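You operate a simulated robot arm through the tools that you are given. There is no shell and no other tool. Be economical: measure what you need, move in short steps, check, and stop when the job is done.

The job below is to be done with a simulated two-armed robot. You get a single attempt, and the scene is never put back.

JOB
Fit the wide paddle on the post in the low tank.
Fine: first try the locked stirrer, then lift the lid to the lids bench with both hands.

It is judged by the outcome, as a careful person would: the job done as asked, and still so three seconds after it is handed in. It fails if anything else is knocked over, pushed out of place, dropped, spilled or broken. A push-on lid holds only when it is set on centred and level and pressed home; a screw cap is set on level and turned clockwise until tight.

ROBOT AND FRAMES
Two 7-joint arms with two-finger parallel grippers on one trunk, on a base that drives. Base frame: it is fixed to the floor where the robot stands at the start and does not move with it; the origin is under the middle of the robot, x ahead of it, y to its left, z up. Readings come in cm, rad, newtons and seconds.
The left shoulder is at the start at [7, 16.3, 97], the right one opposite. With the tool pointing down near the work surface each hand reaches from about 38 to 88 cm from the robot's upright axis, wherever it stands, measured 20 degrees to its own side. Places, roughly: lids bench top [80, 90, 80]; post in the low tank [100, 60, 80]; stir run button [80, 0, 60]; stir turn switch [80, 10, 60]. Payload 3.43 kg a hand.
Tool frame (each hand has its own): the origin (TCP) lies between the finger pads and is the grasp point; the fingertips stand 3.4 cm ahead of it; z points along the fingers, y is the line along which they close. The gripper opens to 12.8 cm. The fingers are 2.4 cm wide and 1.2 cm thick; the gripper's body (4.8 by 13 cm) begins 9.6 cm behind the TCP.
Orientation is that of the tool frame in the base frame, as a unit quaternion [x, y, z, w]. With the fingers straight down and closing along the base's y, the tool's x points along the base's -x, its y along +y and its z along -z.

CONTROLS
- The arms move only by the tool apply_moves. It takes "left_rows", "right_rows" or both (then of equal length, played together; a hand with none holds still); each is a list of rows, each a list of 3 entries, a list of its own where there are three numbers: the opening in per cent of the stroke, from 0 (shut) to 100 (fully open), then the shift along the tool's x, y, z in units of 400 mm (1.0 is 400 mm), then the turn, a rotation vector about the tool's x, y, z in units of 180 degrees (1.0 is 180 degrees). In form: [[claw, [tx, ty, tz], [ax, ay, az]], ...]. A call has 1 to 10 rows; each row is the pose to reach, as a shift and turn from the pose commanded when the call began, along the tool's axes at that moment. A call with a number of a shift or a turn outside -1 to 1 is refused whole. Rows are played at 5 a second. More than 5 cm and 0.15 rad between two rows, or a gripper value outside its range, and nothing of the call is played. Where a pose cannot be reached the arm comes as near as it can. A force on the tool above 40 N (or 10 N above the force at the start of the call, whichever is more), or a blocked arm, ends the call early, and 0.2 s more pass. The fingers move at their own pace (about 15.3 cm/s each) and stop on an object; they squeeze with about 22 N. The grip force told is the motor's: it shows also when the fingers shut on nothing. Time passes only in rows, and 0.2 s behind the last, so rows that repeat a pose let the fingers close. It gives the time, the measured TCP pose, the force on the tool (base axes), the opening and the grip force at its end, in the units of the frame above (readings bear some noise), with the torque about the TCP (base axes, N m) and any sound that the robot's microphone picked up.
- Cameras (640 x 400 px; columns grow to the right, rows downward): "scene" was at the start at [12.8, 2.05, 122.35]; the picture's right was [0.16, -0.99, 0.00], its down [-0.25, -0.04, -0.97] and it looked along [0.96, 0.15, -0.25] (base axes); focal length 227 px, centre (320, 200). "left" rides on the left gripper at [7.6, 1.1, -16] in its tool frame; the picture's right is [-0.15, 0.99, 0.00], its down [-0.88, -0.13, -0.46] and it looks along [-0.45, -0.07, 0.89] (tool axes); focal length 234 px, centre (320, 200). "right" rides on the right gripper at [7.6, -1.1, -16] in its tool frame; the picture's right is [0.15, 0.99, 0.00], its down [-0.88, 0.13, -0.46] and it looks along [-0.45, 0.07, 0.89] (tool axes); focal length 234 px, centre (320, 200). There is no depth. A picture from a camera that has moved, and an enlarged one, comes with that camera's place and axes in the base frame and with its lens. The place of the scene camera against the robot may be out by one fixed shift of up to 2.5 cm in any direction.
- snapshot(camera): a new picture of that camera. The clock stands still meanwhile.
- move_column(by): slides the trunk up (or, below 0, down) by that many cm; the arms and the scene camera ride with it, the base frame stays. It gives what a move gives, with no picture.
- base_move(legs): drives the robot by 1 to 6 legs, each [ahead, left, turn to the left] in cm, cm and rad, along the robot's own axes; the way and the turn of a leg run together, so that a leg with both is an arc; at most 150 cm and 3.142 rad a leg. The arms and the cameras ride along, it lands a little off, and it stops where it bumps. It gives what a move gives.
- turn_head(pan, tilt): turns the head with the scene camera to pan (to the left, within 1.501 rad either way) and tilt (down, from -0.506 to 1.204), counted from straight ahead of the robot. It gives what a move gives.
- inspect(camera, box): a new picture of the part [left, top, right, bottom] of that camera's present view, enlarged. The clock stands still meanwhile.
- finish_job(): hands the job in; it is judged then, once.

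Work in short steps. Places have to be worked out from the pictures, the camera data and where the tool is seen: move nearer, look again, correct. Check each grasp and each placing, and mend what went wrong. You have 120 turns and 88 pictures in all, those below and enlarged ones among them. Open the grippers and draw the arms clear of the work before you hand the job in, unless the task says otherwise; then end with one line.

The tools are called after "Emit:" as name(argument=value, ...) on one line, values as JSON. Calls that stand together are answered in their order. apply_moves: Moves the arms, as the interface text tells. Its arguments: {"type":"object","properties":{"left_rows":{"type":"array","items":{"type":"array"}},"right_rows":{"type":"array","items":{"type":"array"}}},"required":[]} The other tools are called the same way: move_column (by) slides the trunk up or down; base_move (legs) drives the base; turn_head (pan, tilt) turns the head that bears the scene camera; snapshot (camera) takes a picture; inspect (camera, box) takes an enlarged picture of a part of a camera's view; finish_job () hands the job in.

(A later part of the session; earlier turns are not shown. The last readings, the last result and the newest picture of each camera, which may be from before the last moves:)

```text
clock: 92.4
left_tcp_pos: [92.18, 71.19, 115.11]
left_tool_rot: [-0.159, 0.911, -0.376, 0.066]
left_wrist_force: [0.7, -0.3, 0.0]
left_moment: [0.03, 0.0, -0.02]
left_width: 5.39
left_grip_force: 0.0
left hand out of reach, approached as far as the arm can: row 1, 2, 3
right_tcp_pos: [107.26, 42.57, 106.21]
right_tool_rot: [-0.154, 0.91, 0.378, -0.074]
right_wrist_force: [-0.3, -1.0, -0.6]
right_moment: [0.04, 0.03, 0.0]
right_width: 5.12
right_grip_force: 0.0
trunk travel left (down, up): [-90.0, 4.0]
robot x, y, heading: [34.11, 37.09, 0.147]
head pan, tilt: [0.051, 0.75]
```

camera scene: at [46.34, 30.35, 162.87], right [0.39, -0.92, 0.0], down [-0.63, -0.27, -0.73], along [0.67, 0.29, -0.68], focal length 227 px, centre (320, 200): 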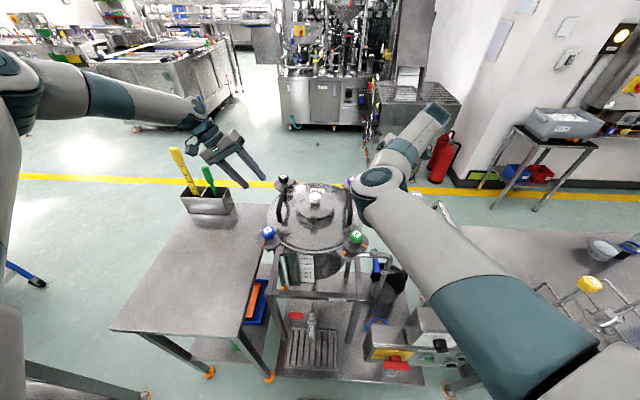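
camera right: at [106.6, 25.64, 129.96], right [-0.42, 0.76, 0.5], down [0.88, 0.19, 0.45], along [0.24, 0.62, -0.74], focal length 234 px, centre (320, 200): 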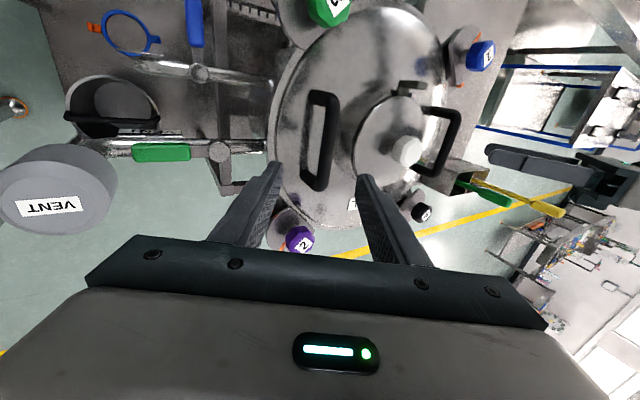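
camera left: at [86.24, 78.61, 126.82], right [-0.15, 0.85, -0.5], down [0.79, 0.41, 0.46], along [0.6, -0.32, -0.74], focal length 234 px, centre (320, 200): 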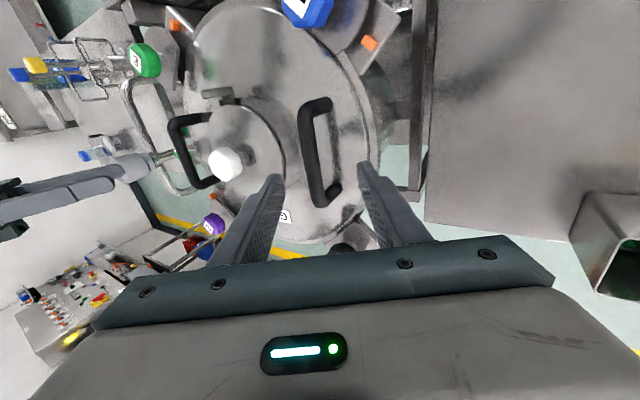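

More tilt worsens the left: its elbow swings outward and cannot extend. I'll straighten that arm completely with the hand pointing forward, so the elbow can come back down differently. First lift it clear and untilt.

Emit:
apply_moves(left_rows=[[42, [0, -0.03, -0.08], [-0.042, 0, 0]], [42, [0, -0.07, -0.16], [-0.083, 0, 0]], [42, [0, -0.1, -0.25], [-0.125, 0, 0]], [42, [0, -0.14, -0.33], [-0.167, 0, 0]], [42, [0, -0.18, -0.41], [-0.208, 0, 0]], [42, [0, -0.21, -0.495], [-0.25, 0, 0]]])

Emit:
apply_moves(left_rows=[[42, [-0.03, 0, 0], [0, -0.047, 0]], [42, [-0.06, 0, 0], [0, -0.094, 0]], [42, [-0.1, 0, 0], [0, -0.141, 0]], [42, [-0.14, 0, 0], [0, -0.188, 0]], [42, [-0.2, 0, 0], [0, -0.235, 0]], [42, [-0.26, 0, 0], [0, -0.282, 0]], [42, [-0.33, 0, 0], [0, -0.329, 0]], [42, [-0.4, 0, 0], [0, -0.376, 0]], [42, [-0.48, 0, 0], [0, -0.423, 0]], [42, [-0.56, 0, 0], [0, -0.47, 0]]])

```text
clock: 93.8
left_tcp_pos: [89.41, 79.27, 135.23]
left_tool_rot: [-0.173, 0.985, 0.001, -0.001]
left_wrist_force: [0.7, -0.8, -0.3]
left_moment: [0.03, 0.02, 0.0]
left_width: 5.37
left_grip_force: 0.0
right_tcp_pos: [107.03, 42.65, 106.3]
right_tool_rot: [-0.155, 0.91, 0.378, -0.073]
right_wrist_force: [0.9, 0.2, -0.1]
right_moment: [0.01, 0.02, 0.0]
right_width: 5.12
right_grip_force: 0.1
trunk travel left (down, up): [-90.0, 4.0]
robot x, y, heading: [34.55, 37.28, 0.155]
head pan, tilt: [0.051, 0.75]
```

```text
clock: 96.0
left_tcp_pos: [110.65, 87.04, 135.0]
left_tool_rot: [-0.128, 0.729, 0.115, 0.662]
left_wrist_force: [-0.8, 0.2, -0.9]
left_moment: [0.0, 0.01, -0.01]
left_width: 5.38
left_grip_force: 0.1
right_tcp_pos: [107.33, 42.71, 106.16]
right_tool_rot: [-0.155, 0.91, 0.377, -0.074]
right_wrist_force: [1.2, -0.3, -0.3]
right_moment: [-0.04, 0.0, -0.02]
right_width: 5.13
right_grip_force: 0.0
trunk travel left (down, up): [-90.0, 4.0]
robot x, y, heading: [34.23, 37.38, 0.148]
head pan, tilt: [0.051, 0.75]
```

It extends freely with the hand forward. I extend until the arm is straight.

Emit:
apply_moves(left_rows=[[42, [-0.02, 0, 0.1], [0, -0.03, 0]], [42, [-0.04, 0, 0.2], [0, -0.03, 0]], [42, [-0.06, 0, 0.3], [0, -0.03, 0]], [42, [-0.06, 0, 0.4], [0, -0.03, 0]], [42, [-0.06, 0, 0.5], [0, -0.03, 0]], [42, [-0.06, 0, 0.6], [0, -0.03, 0]]])

Emit:
turn_head(pan=0.5, tilt=0.4)

Emit:
snapshot(camera="scene")

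```text
clock: 97.4
left_tcp_pos: [121.77, 94.83, 140.08]
left_tool_rot: [-0.122, 0.697, 0.122, 0.697]
left_wrist_force: [-0.2, -0.6, 0.8]
left_moment: [0.0, 0.0, 0.0]
left_width: 5.38
left_grip_force: 0.2
left hand out of reach, approached as far as the arm can: row 3, 4, 5, 6
right_tcp_pos: [107.16, 42.7, 106.3]
right_tool_rot: [-0.155, 0.91, 0.377, -0.072]
right_wrist_force: [0.6, -0.7, -0.9]
right_moment: [0.0, -0.03, -0.03]
right_width: 5.11
right_grip_force: 0.0
trunk travel left (down, up): [-90.0, 4.0]
robot x, y, heading: [34.44, 37.41, 0.152]
head pan, tilt: [0.051, 0.75]
```

```text
clock: 98.3
left_tcp_pos: [121.93, 94.86, 139.9]
left_tool_rot: [-0.122, 0.697, 0.122, 0.696]
left_wrist_force: [-1.1, -0.3, -0.6]
left_moment: [0.0, -0.01, -0.02]
left_width: 5.42
left_grip_force: 0.2
right_tcp_pos: [107.15, 42.68, 106.23]
right_tool_rot: [-0.155, 0.91, 0.378, -0.073]
right_wrist_force: [-0.3, 0.0, 1.0]
right_moment: [-0.02, 0.01, 0.02]
right_width: 5.14
right_grip_force: 0.1
trunk travel left (down, up): [-90.0, 4.0]
robot x, y, heading: [34.21, 37.02, 0.15]
head pan, tilt: [0.499, 0.4]
```

```text
42 pictures are left
camera scene: at [45.31, 43.97, 165.97], right [0.6, -0.8, 0.0], down [-0.31, -0.23, -0.92], along [0.74, 0.55, -0.39], focal length 227 px, centre (320, 200)
```

scene: 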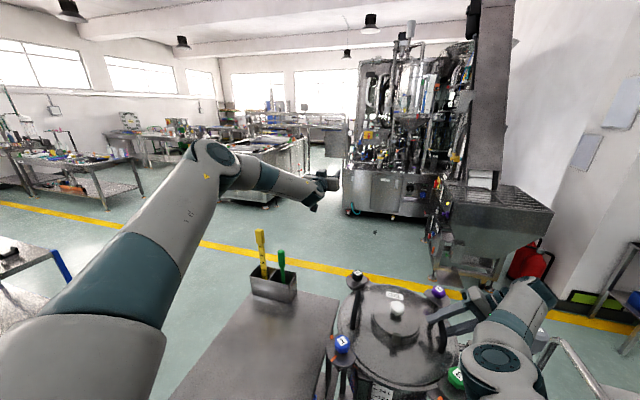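

The left arm's limit is its inward angle (about 20° to its own side), as the spec hints, while the right arm manages inward positions well. So I'll stand with the lid further to the left. First back the right hand off its bar and retract the left, turning it down.

Emit:
apply_moves(right_rows=[[40, [0, 0, -0.06], [0, 0, 0]], [40, [0, 0, -0.12], [0, 0, 0]], [40, [0, 0, -0.2], [0, 0, 0]], [40, [0, 0, -0.28], [0, 0, 0]]])

Emit:
apply_moves(left_rows=[[42, [0, 0, -0.06], [0, 0.047, 0]], [42, [0, 0, -0.12], [0, 0.094, 0]], [42, [0, 0, -0.18], [0, 0.141, 0]], [42, [0, 0, -0.26], [0, 0.188, 0]], [42, [0, 0, -0.34], [0, 0.235, 0]], [42, [0, 0, -0.42], [0, 0.282, 0]], [42, [0, 0, -0.5], [0, 0.329, 0]], [42, [0, 0, -0.58], [0, 0.376, 0]], [42, [0, 0, -0.66], [0, 0.423, 0]], [42, [0, 0, -0.72], [0, 0.47, 0]]])

Emit:
base_move(legs=[[0, 0, -0.1], [-1.75, 3, 0]])

```text
clock: 99.3
left_tcp_pos: [121.85, 94.83, 140.1]
left_tool_rot: [-0.121, 0.697, 0.121, 0.696]
left_wrist_force: [0.5, 0.1, -0.5]
left_moment: [-0.01, 0.01, -0.02]
left_width: 5.38
left_grip_force: 0.0
right_tcp_pos: [109.87, 35.19, 114.04]
right_tool_rot: [-0.155, 0.91, 0.379, -0.073]
right_wrist_force: [0.8, 0.5, 0.2]
right_moment: [0.02, 0.02, 0.0]
right_width: 5.12
right_grip_force: 0.1
trunk travel left (down, up): [-90.0, 4.0]
robot x, y, heading: [34.62, 37.06, 0.15]
head pan, tilt: [0.499, 0.4]
```

```text
clock: 101.5
left_tcp_pos: [95.13, 85.42, 139.72]
left_tool_rot: [-0.172, 0.984, 0.007, 0.044]
left_wrist_force: [1.0, -0.3, 0.0]
left_moment: [-0.08, -0.01, -0.01]
left_width: 5.37
left_grip_force: 0.0
right_tcp_pos: [109.91, 35.21, 113.95]
right_tool_rot: [-0.154, 0.91, 0.377, -0.073]
right_wrist_force: [-0.4, 0.2, 0.1]
right_moment: [0.01, 0.01, 0.02]
right_width: 5.1
right_grip_force: 0.0
trunk travel left (down, up): [-90.0, 4.0]
robot x, y, heading: [34.19, 37.29, 0.146]
head pan, tilt: [0.499, 0.4]
```

```text
clock: 102.9
left_tcp_pos: [98.43, 80.89, 139.81]
left_tool_rot: [-0.12, 0.992, 0.008, 0.046]
left_wrist_force: [0.3, -1.4, 0.3]
left_moment: [0.11, 0.07, 0.02]
left_width: 5.37
left_grip_force: 0.0
right_tcp_pos: [107.83, 29.5, 113.61]
right_tool_rot: [-0.106, 0.916, 0.384, -0.054]
right_wrist_force: [0.8, -0.5, -1.0]
right_moment: [0.1, 0.03, 0.0]
right_width: 5.13
right_grip_force: 0.1
trunk travel left (down, up): [-90.0, 4.0]
robot x, y, heading: [32.4, 40.01, 0.046]
head pan, tilt: [0.499, 0.4]
```

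Now both go to pre-grasp: right yawed back in front of its bar, left tilted 30° and brought down in front of its bar.

Emit:
apply_moves(right_rows=[[40, [-0.02, 0.025, 0.035], [0, 0.011, -0.011]], [40, [-0.04, 0.05, 0.07], [0, 0.0225, -0.0225]], [40, [-0.06, 0.075, 0.105], [0, 0.0225, -0.0225]], [40, [-0.078, 0.094, 0.14], [0, 0.0225, -0.0225]], [40, [-0.078, 0.094, 0.14], [0, 0.0225, -0.0225]]])

Emit:
apply_moves(left_rows=[[42, [0.02, 0, 0.1], [0.042, 0.01, -0.008]], [42, [0.04, -0.02, 0.2], [0.083, 0.02, -0.016]], [42, [0.07, -0.05, 0.3], [0.125, 0.03, -0.024]], [42, [0.1, -0.09, 0.4], [0.1667, 0.03, -0.032]], [42, [0.13, -0.14, 0.5], [0.1667, 0.03, -0.032]], [42, [0.15, -0.19, 0.59], [0.1667, 0.03, -0.032]], [42, [0.15, -0.21, 0.65], [0.1667, 0.03, -0.032]]])

```text
clock: 104.1
left_tcp_pos: [98.02, 81.66, 139.83]
left_tool_rot: [-0.12, 0.992, 0.007, 0.047]
left_wrist_force: [0.6, 1.0, -0.5]
left_moment: [0.03, 0.05, 0.01]
left_width: 5.37
left_grip_force: 0.0
right_tcp_pos: [109.01, 37.15, 112.52]
right_tool_rot: [-0.152, 0.91, 0.378, -0.072]
right_wrist_force: [-1.3, -0.3, 0.1]
right_moment: [0.02, -0.01, -0.01]
right_width: 5.11
right_grip_force: 0.1
trunk travel left (down, up): [-90.0, 4.0]
robot x, y, heading: [32.59, 39.87, 0.042]
head pan, tilt: [0.499, 0.4]
```

```text
clock: 105.7
left_tcp_pos: [96.71, 72.7, 113.39]
left_tool_rot: [-0.154, 0.953, -0.259, 0.031]
left_wrist_force: [0.1, -0.1, 0.1]
left_moment: [0.02, 0.04, -0.01]
left_width: 5.35
left_grip_force: 0.2
right_tcp_pos: [109.07, 37.27, 112.48]
right_tool_rot: [-0.152, 0.911, 0.378, -0.071]
right_wrist_force: [1.1, -0.2, 0.6]
right_moment: [0.03, -0.01, 0.0]
right_width: 5.13
right_grip_force: 0.1
trunk travel left (down, up): [-90.0, 4.0]
robot x, y, heading: [32.88, 39.83, 0.044]
head pan, tilt: [0.499, 0.4]
```

Both reached their pre-grasp poses. I advance both onto the bars.

Emit:
apply_moves(left_rows=[[42, [0.001, -0.01, 0.05], [0, 0, 0]], [42, [0.002, -0.019, 0.1], [0, 0, 0]], [42, [0.003, -0.019, 0.15], [0, 0, 0]], [42, [0.004, -0.019, 0.19], [0, 0, 0]], [42, [0.004, -0.019, 0.219], [0, 0, 0]]], right_rows=[[40, [0, -0.006, 0.05], [0, 0, 0]], [40, [0, -0.012, 0.1], [0, 0, 0]], [40, [0, -0.012, 0.15], [0, 0, 0]], [40, [0, -0.012, 0.19], [0, 0, 0]], [40, [0, -0.012, 0.218], [0, 0, 0]]])

Emit:
inspect(camera="left", box=[230, 60, 430, 260])

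Emit:
inspect(camera="right", box=[230, 60, 430, 260])

```text
clock: 106.9
left_tcp_pos: [96.14, 67.89, 108.84]
left_tool_rot: [-0.153, 0.953, -0.258, 0.03]
left_wrist_force: [-0.1, 0.3, 0.4]
left_moment: [-0.03, -0.01, 0.02]
left_width: 5.37
left_grip_force: 0.0
left hand out of reach, approached as far as the arm can: row 3, 4, 5
right_tcp_pos: [106.99, 42.69, 106.22]
right_tool_rot: [-0.152, 0.91, 0.379, -0.072]
right_wrist_force: [0.9, 0.7, -0.4]
right_moment: [-0.01, 0.01, 0.02]
right_width: 5.11
right_grip_force: 0.1
trunk travel left (down, up): [-90.0, 4.0]
robot x, y, heading: [32.32, 39.78, 0.044]
head pan, tilt: [0.499, 0.4]
```

```text
2.00 times, centred on (330, 160) of left
camera zoom: at [86.43, 74.19, 122.33], right [-0.13, 0.86, -0.5], down [0.81, 0.38, 0.44], along [0.57, -0.35, -0.75], focal length 468 px, centre (300, 280)
```

zoom: 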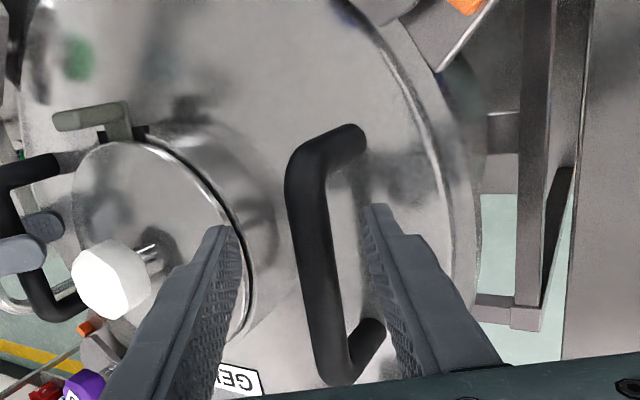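

```text
2.00 times, centred on (330, 160) of right
camera zoom: at [104.05, 28.76, 116.79], right [-0.36, 0.61, 0.71], down [0.91, 0.07, 0.4], along [0.19, 0.79, -0.59], focal length 468 px, centre (300, 280)
```

zoom: 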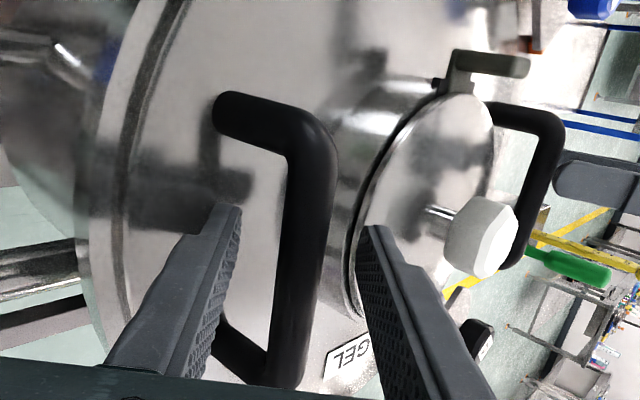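

Left is 2 cm short and 2.6 cm high. I raise the right hand 2.6 cm relative, then lower the trunk by the same and drive 2 cm ahead, which puts the left hand on its bar.

Emit:
apply_moves(right_rows=[[40, [0, 0.023, -0.023], [0, 0, 0]], [40, [0, 0.046, -0.046], [0, 0, 0]]])

Emit:
base_move(legs=[[2, 0, 0]])

Emit:
move_column(by=-2.6)

```text
clock: 107.5
left_tcp_pos: [96.12, 67.89, 108.76]
left_tool_rot: [-0.153, 0.953, -0.258, 0.03]
left_wrist_force: [-0.4, -0.5, 0.6]
left_moment: [-0.02, -0.04, 0.0]
left_width: 5.37
left_grip_force: 0.0
right_tcp_pos: [107.08, 42.77, 108.66]
right_tool_rot: [-0.153, 0.91, 0.378, -0.072]
right_wrist_force: [0.5, -1.8, -3.3]
right_moment: [-0.05, -0.03, 0.03]
right_width: 5.31
right_grip_force: 1.7
trunk travel left (down, up): [-90.0, 4.0]
robot x, y, heading: [32.37, 39.9, 0.045]
head pan, tilt: [0.499, 0.4]
```

```text
clock: 108.3
left_tcp_pos: [97.68, 68.01, 109.18]
left_tool_rot: [-0.153, 0.953, -0.258, 0.033]
left_wrist_force: [-0.7, -0.3, -0.6]
left_moment: [0.02, -0.05, 0.03]
left_width: 5.39
left_grip_force: 0.1
right_tcp_pos: [108.49, 42.95, 109.12]
right_tool_rot: [-0.152, 0.911, 0.377, -0.07]
right_wrist_force: [1.3, 0.1, -3.4]
right_moment: [0.01, -0.28, -0.08]
right_width: 5.33
right_grip_force: 1.6
trunk travel left (down, up): [-90.0, 4.0]
robot x, y, heading: [34.53, 40.06, 0.044]
head pan, tilt: [0.499, 0.4]
```

```text
clock: 109.0
left_tcp_pos: [98.0, 68.14, 106.36]
left_tool_rot: [-0.154, 0.954, -0.257, 0.031]
left_wrist_force: [0.3, -0.2, 1.0]
left_moment: [0.03, 0.02, -0.03]
left_width: 5.39
left_grip_force: 0.1
right_tcp_pos: [108.89, 43.04, 106.16]
right_tool_rot: [-0.153, 0.91, 0.377, -0.072]
right_wrist_force: [-0.6, 0.1, -0.5]
right_moment: [0.01, -0.01, -0.04]
right_width: 5.13
right_grip_force: 0.1
trunk travel left (down, up): [-87.4, 6.6]
robot x, y, heading: [34.7, 39.91, 0.043]
head pan, tilt: [0.499, 0.4]
```

Left is on target; I slide the right back 1.8 cm along its bar, then close both grippers.

Emit:
apply_moves(right_rows=[[40, [0.045, 0, 0], [0, 0, 0]], [40, [0.045, 0, 0], [0, 0, 0]]])

Emit:
apply_moves(left_rows=[[20, [0, 0, 0], [0, 0, 0]], [0, [0, 0, 0], [0, 0, 0]], [0, [0, 0, 0], [0, 0, 0]], [0, [0, 0, 0], [0, 0, 0]], [0, [0, 0, 0], [0, 0, 0]]], right_rows=[[20, [0, 0, 0], [0, 0, 0]], [0, [0, 0, 0], [0, 0, 0]], [0, [0, 0, 0], [0, 0, 0]], [0, [0, 0, 0], [0, 0, 0]], [0, [0, 0, 0], [0, 0, 0]]])

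Emit:
turn_head(pan=0.2, tilt=0.75)

Emit:
snapshot(camera="scene")

```text
clock: 109.6
left_tcp_pos: [97.95, 68.12, 106.29]
left_tool_rot: [-0.154, 0.953, -0.258, 0.03]
left_wrist_force: [0.3, 0.5, -0.2]
left_moment: [-0.04, 0.01, 0.0]
left_width: 5.38
left_grip_force: 0.1
right_tcp_pos: [107.27, 42.23, 106.3]
right_tool_rot: [-0.152, 0.91, 0.378, -0.072]
right_wrist_force: [0.2, -0.2, 0.8]
right_moment: [0.0, 0.0, 0.01]
right_width: 5.13
right_grip_force: 0.1
trunk travel left (down, up): [-87.4, 6.6]
robot x, y, heading: [34.66, 39.68, 0.045]
head pan, tilt: [0.499, 0.4]
```

```text
clock: 111.0
left_tcp_pos: [98.07, 67.83, 106.49]
left_tool_rot: [-0.153, 0.953, -0.261, 0.033]
left_wrist_force: [0.2, 0.1, 3.2]
left_moment: [-0.28, 0.56, 0.27]
left_width: 1.81
left_grip_force: 21.9
right_tcp_pos: [107.21, 42.64, 106.56]
right_tool_rot: [-0.155, 0.909, 0.381, -0.071]
right_wrist_force: [-0.4, -1.1, 4.3]
right_moment: [0.05, -0.17, 0.61]
right_width: 1.79
right_grip_force: 22.3
trunk travel left (down, up): [-87.4, 6.6]
robot x, y, heading: [34.53, 40.15, 0.042]
head pan, tilt: [0.499, 0.4]
stopped in row 5 (right hand): the force on the tool passed its limit at 40 N (the readings are from after the stop); the commanded pose is now the measured one
```

```text
clock: 111.8
left_tcp_pos: [98.0, 67.78, 106.69]
left_tool_rot: [-0.153, 0.953, -0.259, 0.033]
left_wrist_force: [1.0, -0.8, 4.1]
left_moment: [-0.15, 0.21, 0.51]
left_width: 1.82
left_grip_force: 21.8
right_tcp_pos: [107.25, 42.49, 106.38]
right_tool_rot: [-0.156, 0.908, 0.382, -0.071]
right_wrist_force: [0.9, -0.3, 5.4]
right_moment: [0.16, -0.28, 0.42]
right_width: 1.8
right_grip_force: 22.0
trunk travel left (down, up): [-87.4, 6.6]
robot x, y, heading: [34.27, 40.13, 0.046]
head pan, tilt: [0.201, 0.75]
```

```text
39 pictures are left
camera scene: at [46.02, 42.74, 160.29], right [0.24, -0.97, 0.0], down [-0.66, -0.17, -0.73], along [0.71, 0.18, -0.68], focal length 227 px, centre (320, 200)
```

scene: 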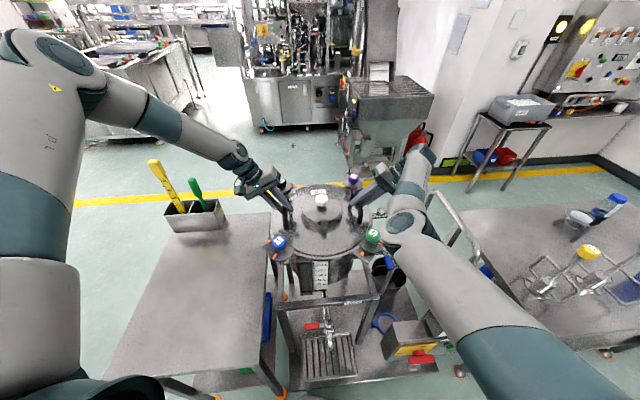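

Both bars are gripped (1.8 cm). I lift 1.5 cm with the trunk as a test that the clamps are free.

Emit:
move_column(by=1.5)

Emit:
inspect(camera="scene", box=[240, 160, 420, 270])

```text
clock: 112.5
left_tcp_pos: [98.11, 67.92, 107.82]
left_tool_rot: [-0.152, 0.953, -0.26, 0.031]
left_wrist_force: [4.0, -2.6, -13.3]
left_moment: [-0.08, 0.33, 0.34]
left_width: 1.81
left_grip_force: 22.3
right_tcp_pos: [107.37, 42.53, 107.56]
right_tool_rot: [-0.155, 0.909, 0.38, -0.073]
right_wrist_force: [-4.9, 3.7, -12.2]
right_moment: [-0.07, -0.2, 0.57]
right_width: 1.82
right_grip_force: 21.9
trunk travel left (down, up): [-88.9, 5.1]
robot x, y, heading: [34.67, 40.02, 0.041]
head pan, tilt: [0.201, 0.75]
```

```text
3.56 times, centred on (330, 215) of scene
camera zoom: at [46.33, 42.86, 161.73], right [0.24, -0.97, 0.0], down [-0.66, -0.17, -0.73], along [0.71, 0.18, -0.68], focal length 807 px, centre (284, 147)
```

zoom: 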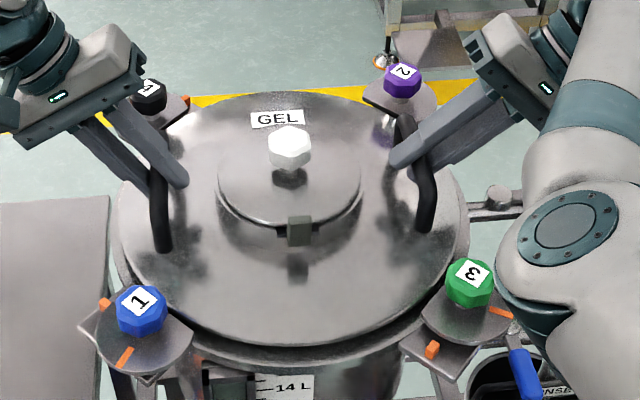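

The lid is free and lifted level with about 16 N per hand. I raise the trunk the remaining 5 cm, then test lifting both arms together.

Emit:
move_column(by=5)

Emit:
apply_moves(left_rows=[[0, [0, -0.0126, -0.0216], [0, 0, 0]], [0, [0.001, -0.0252, -0.0432], [0, 0, 0]], [0, [0.0015, -0.0378, -0.0648], [0, 0, 0]]], right_rows=[[0, [0, 0.0178, -0.0175], [0, 0, 0]], [0, [0.001, 0.0357, -0.035], [0, 0, 0]], [0, [0.001, 0.0535, -0.0525], [0, 0, 0]]])

```text
clock: 113.4
left_tcp_pos: [98.48, 68.01, 112.67]
left_tool_rot: [-0.153, 0.953, -0.259, 0.03]
left_wrist_force: [6.2, -3.3, -13.4]
left_moment: [-0.04, 0.21, 0.5]
left_width: 1.8
left_grip_force: 21.6
right_tcp_pos: [107.5, 42.61, 112.48]
right_tool_rot: [-0.154, 0.909, 0.381, -0.073]
right_wrist_force: [-5.9, 3.4, -13.6]
right_moment: [-0.02, -0.07, 0.71]
right_width: 1.81
right_grip_force: 21.9
trunk travel left (down, up): [-93.9, 0.1]
robot x, y, heading: [34.71, 40.03, 0.042]
head pan, tilt: [0.201, 0.75]
```

```text
clock: 114.2
left_tcp_pos: [98.43, 67.89, 115.76]
left_tool_rot: [-0.152, 0.953, -0.26, 0.031]
left_wrist_force: [7.9, -8.0, -13.2]
left_moment: [-0.13, 0.32, 0.48]
left_width: 1.86
left_grip_force: 22.1
right_tcp_pos: [108.19, 42.65, 115.49]
right_tool_rot: [-0.155, 0.909, 0.38, -0.073]
right_wrist_force: [-8.7, 8.4, -12.8]
right_moment: [0.06, -0.16, 0.58]
right_width: 1.82
right_grip_force: 22.5
right hand out of reach, approached as far as the arm can: row 3
trunk travel left (down, up): [-93.9, 0.1]
robot x, y, heading: [34.96, 39.61, 0.043]
head pan, tilt: [0.201, 0.75]
```

Lid is about 9 cm up; the right arm is at its limit. I check the clearance of the lid's underside over the clamp knobs.

Emit:
inspect(camera="scene", box=[220, 140, 420, 290])

```text
2.67 times, centred on (320, 215) of scene
camera zoom: at [46.61, 42.89, 166.72], right [0.24, -0.97, 0.0], down [-0.66, -0.17, -0.73], along [0.71, 0.18, -0.68], focal length 605 px, centre (320, 160)
```

zoom: 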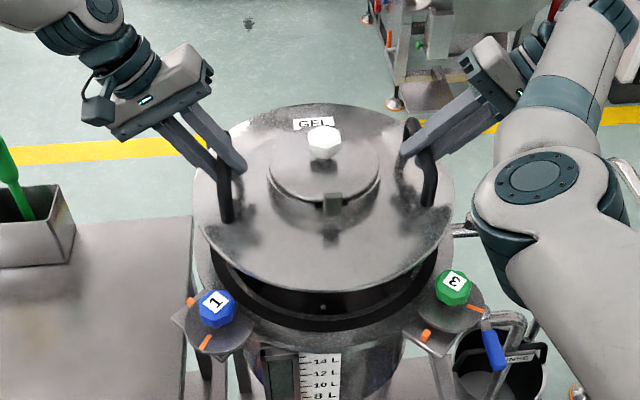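

There is ample clearance: lid underside about 107 vs. knob tops about 102. The bench's free middle is near (77, 91); I drive the lid there diagonally, in two legs.

Emit:
base_move(legs=[[-6, 14, 0]])

Emit:
snapshot(camera="scene")

```text
clock: 115.5
left_tcp_pos: [92.02, 81.13, 115.74]
left_tool_rot: [-0.153, 0.953, -0.259, 0.032]
left_wrist_force: [6.9, -9.0, -14.4]
left_moment: [-0.12, 0.38, 0.36]
left_width: 1.84
left_grip_force: 21.9
right_tcp_pos: [101.51, 55.68, 115.51]
right_tool_rot: [-0.154, 0.908, 0.382, -0.073]
right_wrist_force: [-6.0, 7.9, -13.1]
right_moment: [0.04, -0.2, 0.47]
right_width: 1.8
right_grip_force: 22.1
trunk travel left (down, up): [-93.9, 0.1]
robot x, y, heading: [28.21, 53.23, 0.039]
head pan, tilt: [0.201, 0.75]
```

```text
36 pictures are left
camera scene: at [40.1, 55.97, 166.72], right [0.24, -0.97, 0.0], down [-0.66, -0.16, -0.73], along [0.71, 0.18, -0.68], focal length 227 px, centre (320, 200)
```

scene: 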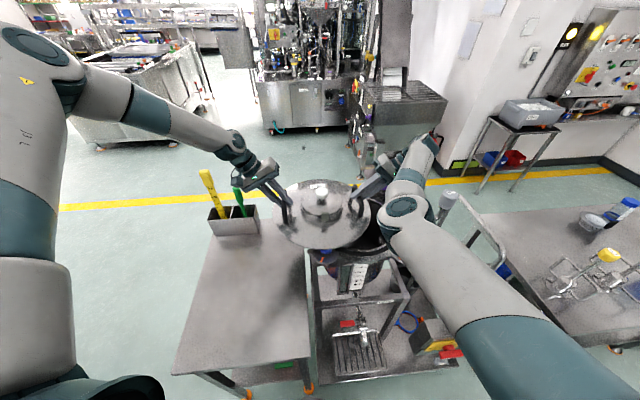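

Carrying well. I complete the remaining drive: back 19 and left 23.

Emit:
base_move(legs=[[-10, 8, 0], [-9, 15, 0]])

Emit:
snapshot(camera="scene")

```text
clock: 117.9
left_tcp_pos: [72.16, 103.56, 115.83]
left_tool_rot: [-0.153, 0.953, -0.259, 0.03]
left_wrist_force: [4.7, -0.9, -13.7]
left_moment: [0.04, 0.3, 0.51]
left_width: 1.86
left_grip_force: 21.8
right_tcp_pos: [81.76, 78.2, 115.44]
right_tool_rot: [-0.155, 0.908, 0.381, -0.074]
right_wrist_force: [-4.4, 0.1, -12.4]
right_moment: [-0.01, -0.09, 0.68]
right_width: 1.8
right_grip_force: 22.5
trunk travel left (down, up): [-93.9, 0.1]
robot x, y, heading: [8.23, 75.58, 0.049]
head pan, tilt: [0.201, 0.75]
```

```text
35 pictures are left
camera scene: at [20.43, 78.24, 166.71], right [0.25, -0.97, 0.0], down [-0.66, -0.17, -0.73], along [0.71, 0.18, -0.68], focal length 227 px, centre (320, 200)
```

scene: 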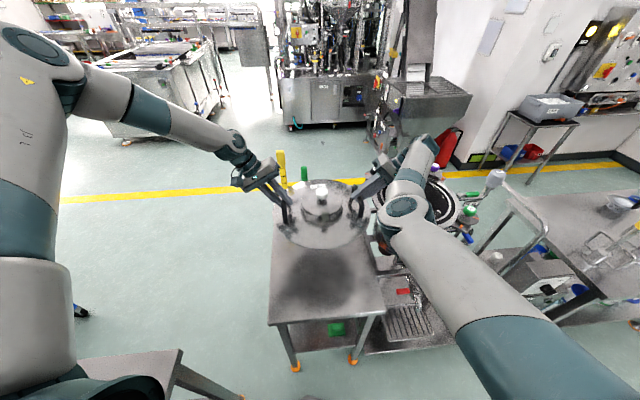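

The lid is over the bench, but lowering here would bring my right wrist and forearm onto clamp knob 1 of the tank. I shift the lid nearer the bench front and left, turned slightly clockwise, so the forearm clears the tank.

Emit:
base_move(legs=[[-13.4, 8, 0], [0, 2, -0.15]])

Emit:
snapshot(camera="scene")

Emit:
snapshot(camera="right")

```text
clock: 119.3
left_tcp_pos: [60.59, 109.26, 115.67]
left_tool_rot: [-0.149, 0.953, -0.262, 0.028]
left_wrist_force: [1.0, -1.4, -12.3]
left_moment: [-0.24, 0.46, 0.28]
left_width: 1.87
left_grip_force: 22.2
right_tcp_pos: [69.75, 83.58, 115.32]
right_tool_rot: [-0.15, 0.91, 0.378, -0.074]
right_wrist_force: [-2.5, 3.0, -13.0]
right_moment: [-0.06, -0.41, -0.03]
right_width: 1.8
right_grip_force: 21.6
trunk travel left (down, up): [-93.9, 0.1]
robot x, y, heading: [-3.26, 81.41, 0.035]
head pan, tilt: [0.201, 0.75]
stopped in leg 1: the robot was blocked; the commanded pose is now the measured one
```

```text
34 pictures are left
camera scene: at [8.44, 84.67, 166.75], right [0.23, -0.97, 0.0], down [-0.66, -0.16, -0.73], along [0.71, 0.17, -0.68], focal length 227 px, centre (320, 200)
```

scene: 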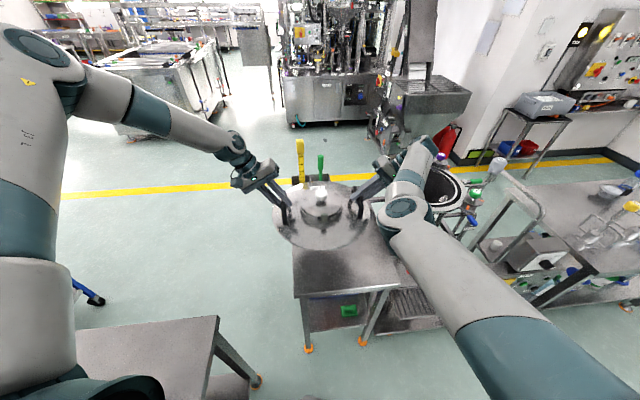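

```text
33 pictures are left
camera right: at [66.92, 69.69, 125.94], right [-0.35, 0.61, 0.71], down [0.92, 0.07, 0.39], along [0.19, 0.79, -0.59], focal length 234 px, centre (320, 200)
```

right: 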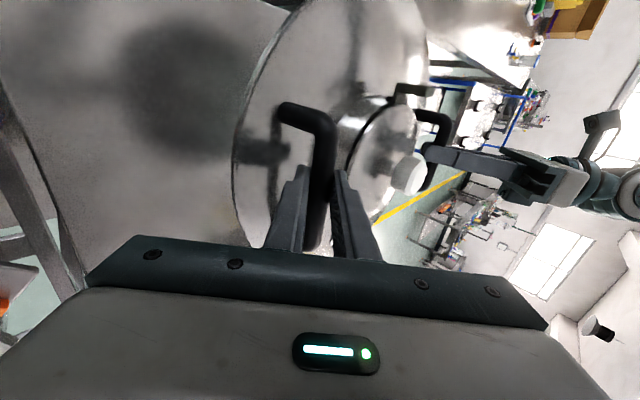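

I was blocked, likely at the table on my left, so I ease away from it: 1 cm right with a small clockwise turn, which also centres the lid on the bench.

Emit:
base_move(legs=[[0, -1, 0], [0, 0, -0.08]])

Emit:
turn_head(pan=0.9, tilt=0.9)

Emit:
snapshot(camera="scene")

```text
clock: 120.5
left_tcp_pos: [62.92, 102.67, 115.52]
left_tool_rot: [-0.111, 0.959, -0.261, 0.019]
left_wrist_force: [2.7, -1.4, -11.9]
left_moment: [-0.12, 0.25, 0.44]
left_width: 1.87
left_grip_force: 21.9
right_tcp_pos: [70.06, 76.45, 115.37]
right_tool_rot: [-0.112, 0.915, 0.383, -0.058]
right_wrist_force: [-2.5, 2.1, -13.9]
right_moment: [-0.15, -0.18, 0.23]
right_width: 1.78
right_grip_force: 22.1
trunk travel left (down, up): [-93.9, 0.1]
robot x, y, heading: [-3.2, 80.54, -0.048]
head pan, tilt: [0.201, 0.75]
```

```text
clock: 121.5
left_tcp_pos: [63.07, 102.43, 115.66]
left_tool_rot: [-0.11, 0.959, -0.26, 0.018]
left_wrist_force: [3.3, -2.4, -13.2]
left_moment: [-0.13, 0.42, 0.35]
left_width: 1.85
left_grip_force: 22.0
right_tcp_pos: [70.21, 76.19, 115.16]
right_tool_rot: [-0.112, 0.915, 0.383, -0.059]
right_wrist_force: [-2.9, 2.2, -12.4]
right_moment: [0.02, -0.31, 0.17]
right_width: 1.78
right_grip_force: 22.3
trunk travel left (down, up): [-93.9, 0.1]
robot x, y, heading: [-2.8, 80.37, -0.049]
head pan, tilt: [0.901, 0.901]
```

```text
32 pictures are left
camera scene: at [5.84, 86.32, 165.55], right [0.75, -0.66, 0.0], down [-0.52, -0.59, -0.62], along [0.41, 0.47, -0.78], focal length 227 px, centre (320, 200)
```

scene: 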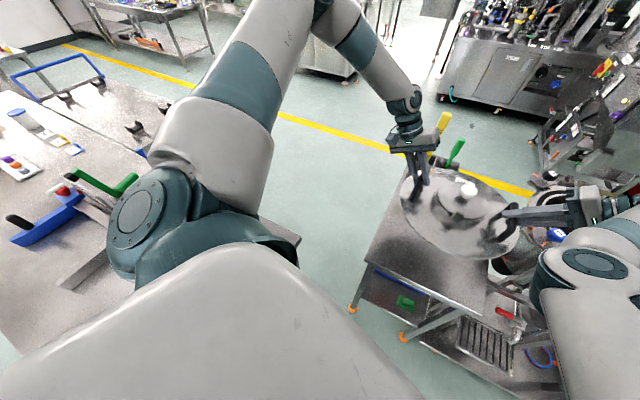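

The lid is centred over the bench and nothing on the left table is touched. I lower the trunk 18 cm and check clearances.

Emit:
move_column(by=-18)

Emit:
turn_head(pan=0.15, tilt=0.7)

Emit:
snapshot(camera="scene")

Emit:
snapshot(camera="right")

```text
clock: 123.5
left_tcp_pos: [62.93, 102.51, 97.68]
left_tool_rot: [-0.111, 0.959, -0.261, 0.018]
left_wrist_force: [3.9, -1.3, -12.7]
left_moment: [0.05, 0.2, 0.51]
left_width: 1.86
left_grip_force: 22.0
right_tcp_pos: [70.04, 76.23, 97.26]
right_tool_rot: [-0.112, 0.915, 0.383, -0.059]
right_wrist_force: [-4.5, -0.5, -12.1]
right_moment: [-0.1, -0.05, 0.39]
right_width: 1.77
right_grip_force: 21.9
trunk travel left (down, up): [-75.9, 18.1]
robot x, y, heading: [-3.28, 80.21, -0.049]
head pan, tilt: [0.901, 0.901]
```

```text
clock: 124.7
left_tcp_pos: [62.99, 102.49, 97.6]
left_tool_rot: [-0.111, 0.959, -0.26, 0.018]
left_wrist_force: [3.8, -0.8, -13.3]
left_moment: [0.01, 0.19, 0.53]
left_width: 1.85
left_grip_force: 21.8
right_tcp_pos: [70.03, 76.18, 97.28]
right_tool_rot: [-0.112, 0.915, 0.383, -0.058]
right_wrist_force: [-4.6, 1.7, -12.1]
right_moment: [-0.1, -0.04, 0.41]
right_width: 1.79
right_grip_force: 22.1
trunk travel left (down, up): [-75.9, 18.1]
robot x, y, heading: [-3.22, 80.42, -0.05]
head pan, tilt: [0.15, 0.7]
```

```text
31 pictures are left
camera scene: at [9.23, 81.59, 149.15], right [0.1, -0.99, 0.0], down [-0.64, -0.07, -0.76], along [0.76, 0.08, -0.65], focal length 227 px, centre (320, 200)
```

scene: 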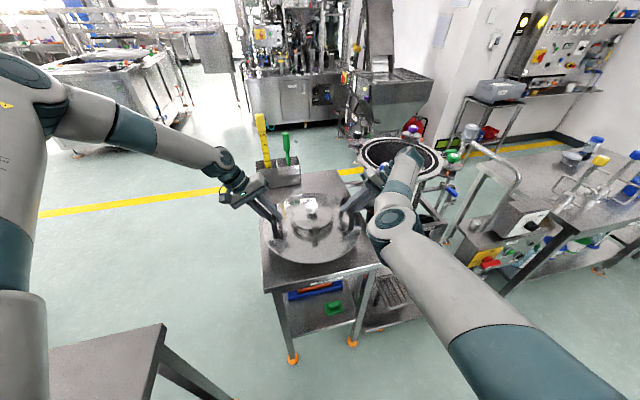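

```text
30 pictures are left
camera right: at [66.04, 62.57, 107.82], right [-0.3, 0.64, 0.71], down [0.92, 0.0, 0.39], along [0.25, 0.77, -0.58], focal length 234 px, centre (320, 200)
```

right: 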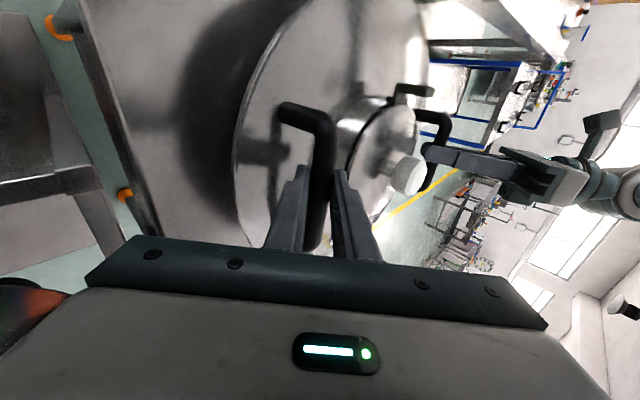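

I enlarge the area between my right wrist and the tank's clamp before lowering the rest.

Emit:
inspect(camera="scene", box=[250, 130, 470, 280])

Emit:
snapshot(camera="left")

```text
2.67 times, centred on (360, 205) of scene
camera zoom: at [9.23, 81.59, 149.15], right [0.1, -0.99, 0.0], down [-0.64, -0.07, -0.76], along [0.76, 0.08, -0.65], focal length 605 px, centre (213, 187)
```

zoom: 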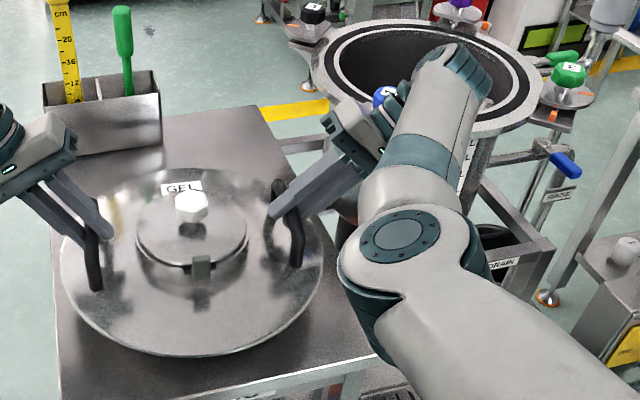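

```text
28 pictures are left
camera left: at [53.89, 109.63, 111.05], right [-0.06, 0.86, -0.5], down [0.84, 0.31, 0.44], along [0.53, -0.4, -0.75], focal length 234 px, centre (320, 200)
```

left: 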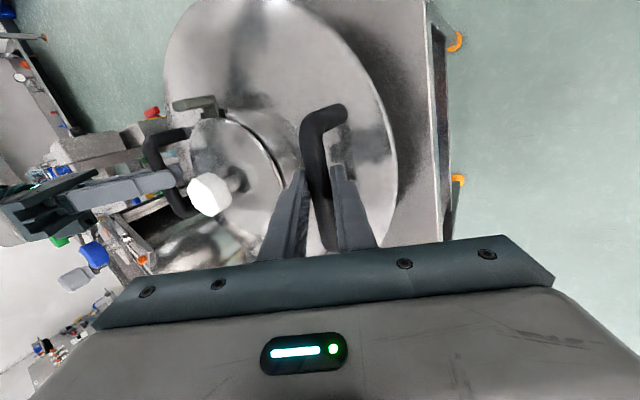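

The wrist passes about 3 cm beside the knob. I lower 5 cm, then go in small steps watching forces.

Emit:
move_column(by=-5)

Emit:
inspect(camera="scene", box=[250, 130, 470, 280])

```text
clock: 125.6
left_tcp_pos: [62.8, 102.44, 92.57]
left_tool_rot: [-0.11, 0.959, -0.261, 0.019]
left_wrist_force: [3.4, 0.9, -12.6]
left_moment: [0.03, 0.37, 0.44]
left_width: 1.89
left_grip_force: 21.8
right_tcp_pos: [69.92, 76.19, 92.24]
right_tool_rot: [-0.112, 0.915, 0.383, -0.059]
right_wrist_force: [-3.3, 0.0, -13.5]
right_moment: [-0.02, -0.16, 0.44]
right_width: 1.8
right_grip_force: 22.1
trunk travel left (down, up): [-70.9, 23.1]
robot x, y, heading: [-3.05, 79.89, -0.05]
head pan, tilt: [0.15, 0.7]
```

```text
2.67 times, centred on (360, 205) of scene
camera zoom: at [9.15, 81.56, 144.17], right [0.1, -0.99, 0.0], down [-0.64, -0.07, -0.76], along [0.76, 0.08, -0.65], focal length 605 px, centre (213, 187)
```

zoom: 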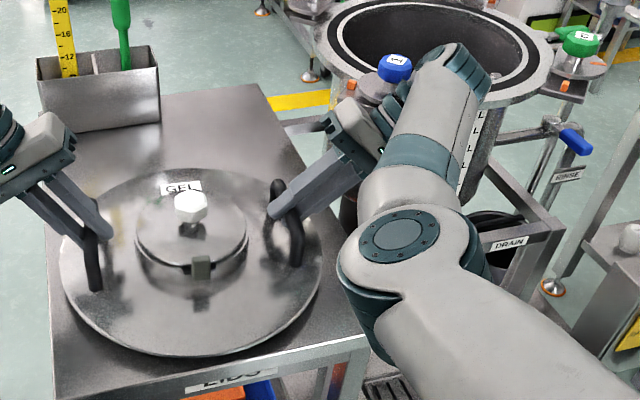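

Knob 1 is clear beyond the hand and the lid lies within the bench edges. I lower 2 cm more, then 1 cm.

Emit:
move_column(by=-2)

Emit:
move_column(by=-0.7)

```text
clock: 126.4
left_tcp_pos: [62.71, 102.19, 91.62]
left_tool_rot: [-0.11, 0.958, -0.263, 0.025]
left_wrist_force: [-5.8, 2.4, 10.7]
left_moment: [-0.24, 0.73, 0.24]
left_width: 1.82
left_grip_force: 22.8
right_tcp_pos: [69.62, 76.58, 91.29]
right_tool_rot: [-0.118, 0.913, 0.387, -0.053]
right_wrist_force: [-7.3, -4.0, 9.3]
right_moment: [0.08, 0.0, 0.79]
right_width: 1.8
right_grip_force: 22.2
trunk travel left (down, up): [-69.0, 25.0]
robot x, y, heading: [-2.88, 80.46, -0.046]
head pan, tilt: [0.15, 0.7]
stopped: the force on the tool passed its limit at 43 N (the readings are from after the stop); the commanded pose is now the measured one
```

```text
clock: 127.0
left_tcp_pos: [62.77, 102.0, 91.36]
left_tool_rot: [-0.109, 0.958, -0.265, 0.028]
left_wrist_force: [3.6, -6.0, 25.4]
left_moment: [-0.29, 0.37, 0.38]
left_width: 1.83
left_grip_force: 22.3
right_tcp_pos: [69.61, 76.79, 91.24]
right_tool_rot: [-0.12, 0.913, 0.387, -0.051]
right_wrist_force: [0.0, 9.5, 37.4]
right_moment: [0.31, -0.06, 0.08]
right_width: 1.81
right_grip_force: 21.7
trunk travel left (down, up): [-68.3, 25.7]
robot x, y, heading: [-3.14, 80.13, -0.046]
head pan, tilt: [0.15, 0.7]
```

The lid rests on the bench. I relieve the pressure by raising 0.8 cm and then open both hands.

Emit:
move_column(by=0.8)

Emit:
apply_moves(left_rows=[[20, [0, 0, 0], [0, 0, 0]], [42, [0, 0, 0], [0, 0, 0]], [42, [0, 0, 0], [0, 0, 0]]], right_rows=[[20, [0, 0, 0], [0, 0, 0]], [40, [0, 0, 0], [0, 0, 0]], [40, [0, 0, 0], [0, 0, 0]]])

```text
clock: 127.5
left_tcp_pos: [62.83, 102.13, 91.42]
left_tool_rot: [-0.109, 0.958, -0.263, 0.023]
left_wrist_force: [10.3, -24.0, -6.7]
left_moment: [-0.13, 0.14, 0.5]
left_width: 1.87
left_grip_force: 22.2
right_tcp_pos: [69.46, 76.8, 91.18]
right_tool_rot: [-0.12, 0.912, 0.387, -0.058]
right_wrist_force: [-18.1, 21.6, 17.0]
right_moment: [0.09, 0.05, 0.75]
right_width: 1.78
right_grip_force: 22.4
trunk travel left (down, up): [-69.1, 24.9]
robot x, y, heading: [-3.15, 80.16, -0.047]
head pan, tilt: [0.15, 0.7]
```

```text
clock: 128.3
left_tcp_pos: [63.0, 102.16, 91.41]
left_tool_rot: [-0.11, 0.958, -0.263, 0.022]
left_wrist_force: [0.2, 0.1, 0.6]
left_moment: [0.01, -0.01, -0.03]
left_width: 5.39
left_grip_force: 0.0
right_tcp_pos: [69.81, 76.49, 91.15]
right_tool_rot: [-0.116, 0.913, 0.386, -0.056]
right_wrist_force: [-0.3, -0.3, 0.1]
right_moment: [0.0, -0.01, -0.01]
right_width: 5.14
right_grip_force: 0.1
trunk travel left (down, up): [-69.1, 24.9]
robot x, y, heading: [-3.23, 80.38, -0.052]
head pan, tilt: [0.15, 0.7]
```

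Both released with zero force. I draw each hand back 5 cm along its fingers and then raise the trunk.

Emit:
apply_moves(left_rows=[[50, [0, 0, -0.05], [0, 0, 0]], [50, [0, 0, -0.1], [0, 0, 0]], [50, [0, 0, -0.15], [0, 0, 0]]], right_rows=[[45, [0, 0, -0.05], [0, 0, 0]], [45, [0, 0, -0.1], [0, 0, 0]], [45, [0, 0, -0.15], [0, 0, 0]]])

Emit:
move_column(by=24)

Emit:
snapshot(camera="scene")

```text
clock: 129.1
left_tcp_pos: [62.32, 105.21, 96.7]
left_tool_rot: [-0.109, 0.958, -0.263, 0.023]
left_wrist_force: [-0.2, -0.4, 0.5]
left_moment: [-0.01, 0.0, -0.01]
left_width: 6.42
left_grip_force: 0.1
right_tcp_pos: [70.97, 72.38, 95.28]
right_tool_rot: [-0.116, 0.913, 0.386, -0.056]
right_wrist_force: [-0.7, 0.9, -0.8]
right_moment: [0.02, -0.03, -0.04]
right_width: 5.75
right_grip_force: 0.1
trunk travel left (down, up): [-69.1, 24.9]
robot x, y, heading: [-3.05, 80.28, -0.046]
head pan, tilt: [0.15, 0.7]
```

```text
clock: 131.6
left_tcp_pos: [62.42, 105.27, 120.53]
left_tool_rot: [-0.11, 0.958, -0.263, 0.023]
left_wrist_force: [0.0, -0.2, -0.5]
left_moment: [0.03, 0.03, 0.03]
left_width: 6.4
left_grip_force: 0.0
right_tcp_pos: [71.13, 72.51, 119.19]
right_tool_rot: [-0.116, 0.913, 0.386, -0.055]
right_wrist_force: [-0.1, -0.5, -0.2]
right_moment: [0.0, 0.0, -0.01]
right_width: 5.77
right_grip_force: 0.0
trunk travel left (down, up): [-93.1, 0.9]
robot x, y, heading: [-3.05, 80.44, -0.048]
head pan, tilt: [0.15, 0.7]
```

```text
26 pictures are left
camera scene: at [8.91, 81.55, 166.42], right [0.1, -0.99, 0.0], down [-0.64, -0.07, -0.76], along [0.76, 0.08, -0.64], focal length 227 px, centre (320, 200)
```

scene: 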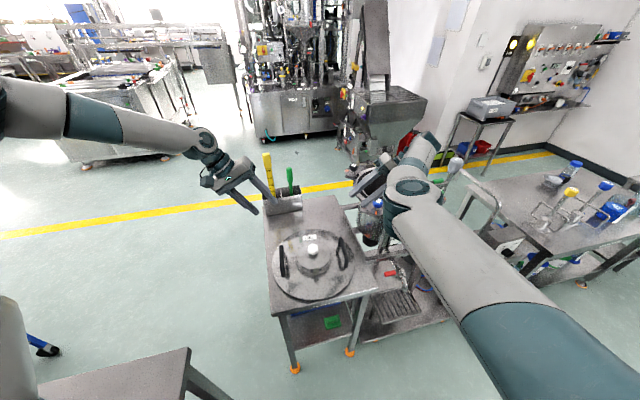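

The lid sits fully on the bench. Next is the wide paddle on the FILL bench: I drive right past the trolley with hands high, and face that bench.

Emit:
base_move(legs=[[-3, -60, 0], [0, 0, 0.398], [0, -72, 0]])

Emit:
turn_head(pan=-0.15, tilt=0.65)

Emit:
snapshot(camera="scene")

```text
clock: 139.7
left_tcp_pos: [66.11, 0.57, 120.53]
left_tool_rot: [-0.287, 0.921, -0.254, 0.072]
left_wrist_force: [-0.7, -0.1, -0.8]
left_moment: [0.0, -0.03, 0.0]
left_width: 6.41
left_grip_force: 0.0
right_tcp_pos: [86.29, -26.7, 119.26]
right_tool_rot: [-0.286, 0.875, 0.369, -0.128]
right_wrist_force: [0.0, 0.3, 0.5]
right_moment: [-0.05, 0.01, 0.02]
right_width: 5.76
right_grip_force: 0.1
trunk travel left (down, up): [-93.1, 0.9]
robot x, y, heading: [14.53, -46.72, 0.333]
head pan, tilt: [0.15, 0.7]
```

```text
clock: 140.5
left_tcp_pos: [66.15, 0.37, 120.65]
left_tool_rot: [-0.288, 0.921, -0.252, 0.072]
left_wrist_force: [-0.6, 0.2, -0.1]
left_moment: [0.03, -0.02, 0.04]
left_width: 6.38
left_grip_force: 0.1
right_tcp_pos: [86.39, -26.76, 119.33]
right_tool_rot: [-0.287, 0.875, 0.368, -0.127]
right_wrist_force: [1.0, 0.0, -0.1]
right_moment: [-0.03, -0.02, 0.0]
right_width: 5.75
right_grip_force: 0.1
trunk travel left (down, up): [-93.1, 0.9]
robot x, y, heading: [14.13, -46.98, 0.334]
head pan, tilt: [-0.15, 0.649]
```

```text
25 pictures are left
camera scene: at [26.38, -43.18, 166.86], right [0.18, -0.98, 0.0], down [-0.59, -0.11, -0.8], along [0.78, 0.14, -0.6], focal length 227 px, centre (320, 200)
```

scene: 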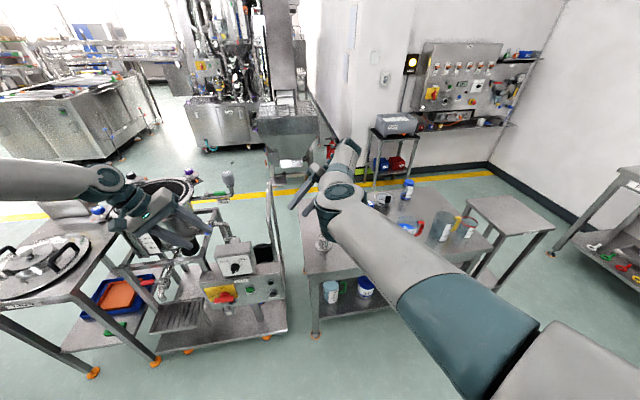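

I untilt the right hand and swing it to its own side, above and just short of the paddles, to look down at them.

Emit:
apply_moves(right_rows=[[45, [0.05, -0.03, -0.05], [0.042, 0, 0]], [45, [0.1, -0.06, -0.1], [0.083, 0, 0]], [45, [0.15, -0.1, -0.15], [0.125, 0, 0]], [45, [0.2, -0.14, -0.2], [0.167, 0, 0]], [45, [0.25, -0.18, -0.25], [0.208, 0, 0]], [45, [0.3, -0.22, -0.3], [0.25, 0, 0]], [45, [0.37, -0.26, -0.365], [0.25, 0, 0]]])

Emit:
snapshot(camera="right")

Emit:
snapshot(camera="scene")

```text
clock: 142.1
left_tcp_pos: [66.2, 0.3, 120.78]
left_tool_rot: [-0.289, 0.92, -0.253, 0.073]
left_wrist_force: [-0.3, 0.3, 0.0]
left_moment: [0.03, -0.01, 0.0]
left_width: 6.41
left_grip_force: 0.0
right_tcp_pos: [89.4, -51.66, 120.89]
right_tool_rot: [-0.313, 0.95, 0.006, -0.007]
right_wrist_force: [-0.4, -0.7, 0.3]
right_moment: [0.01, -0.04, -0.02]
right_width: 5.77
right_grip_force: 0.0
right hand out of reach, approached as far as the arm can: row 1, 2, 3, 4, 5, 6, 7
trunk travel left (down, up): [-93.1, 0.9]
robot x, y, heading: [14.9, -46.61, 0.328]
head pan, tilt: [-0.15, 0.649]
```

```text
24 pictures are left
camera right: at [84.28, -57.23, 137.0], right [-0.71, 0.71, 0.02], down [0.64, 0.63, 0.45], along [0.31, 0.33, -0.89], focal length 234 px, centre (320, 200)
```

right: 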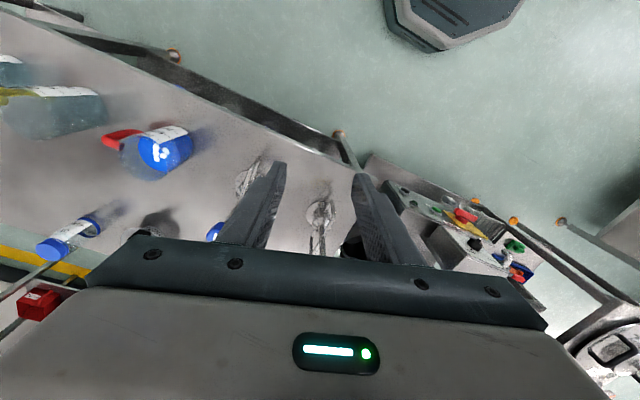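

```text
23 pictures are left
camera scene: at [26.32, -43.3, 166.87], right [0.18, -0.98, 0.0], down [-0.59, -0.11, -0.8], along [0.78, 0.14, -0.6], focal length 227 px, centre (320, 200)
```

scene: 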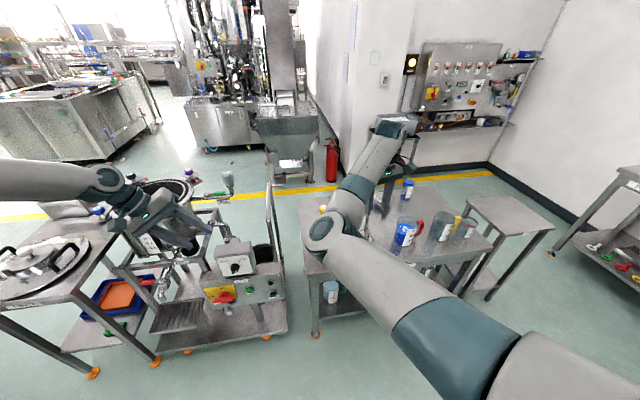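

I enlarge the wrist view of the two paddles.

Emit:
inspect(camera="right", box=[180, 130, 400, 265])

```text
2.91 times, centred on (290, 198) of right
camera zoom: at [84.28, -57.23, 137.0], right [-0.71, 0.71, 0.02], down [0.64, 0.63, 0.45], along [0.31, 0.33, -0.89], focal length 681 px, centre (407, 207)
```

zoom: 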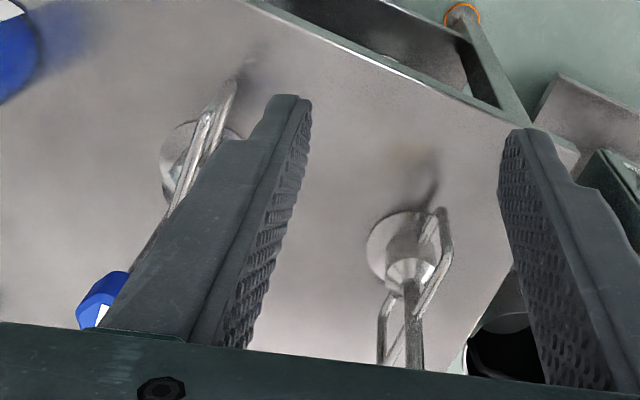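

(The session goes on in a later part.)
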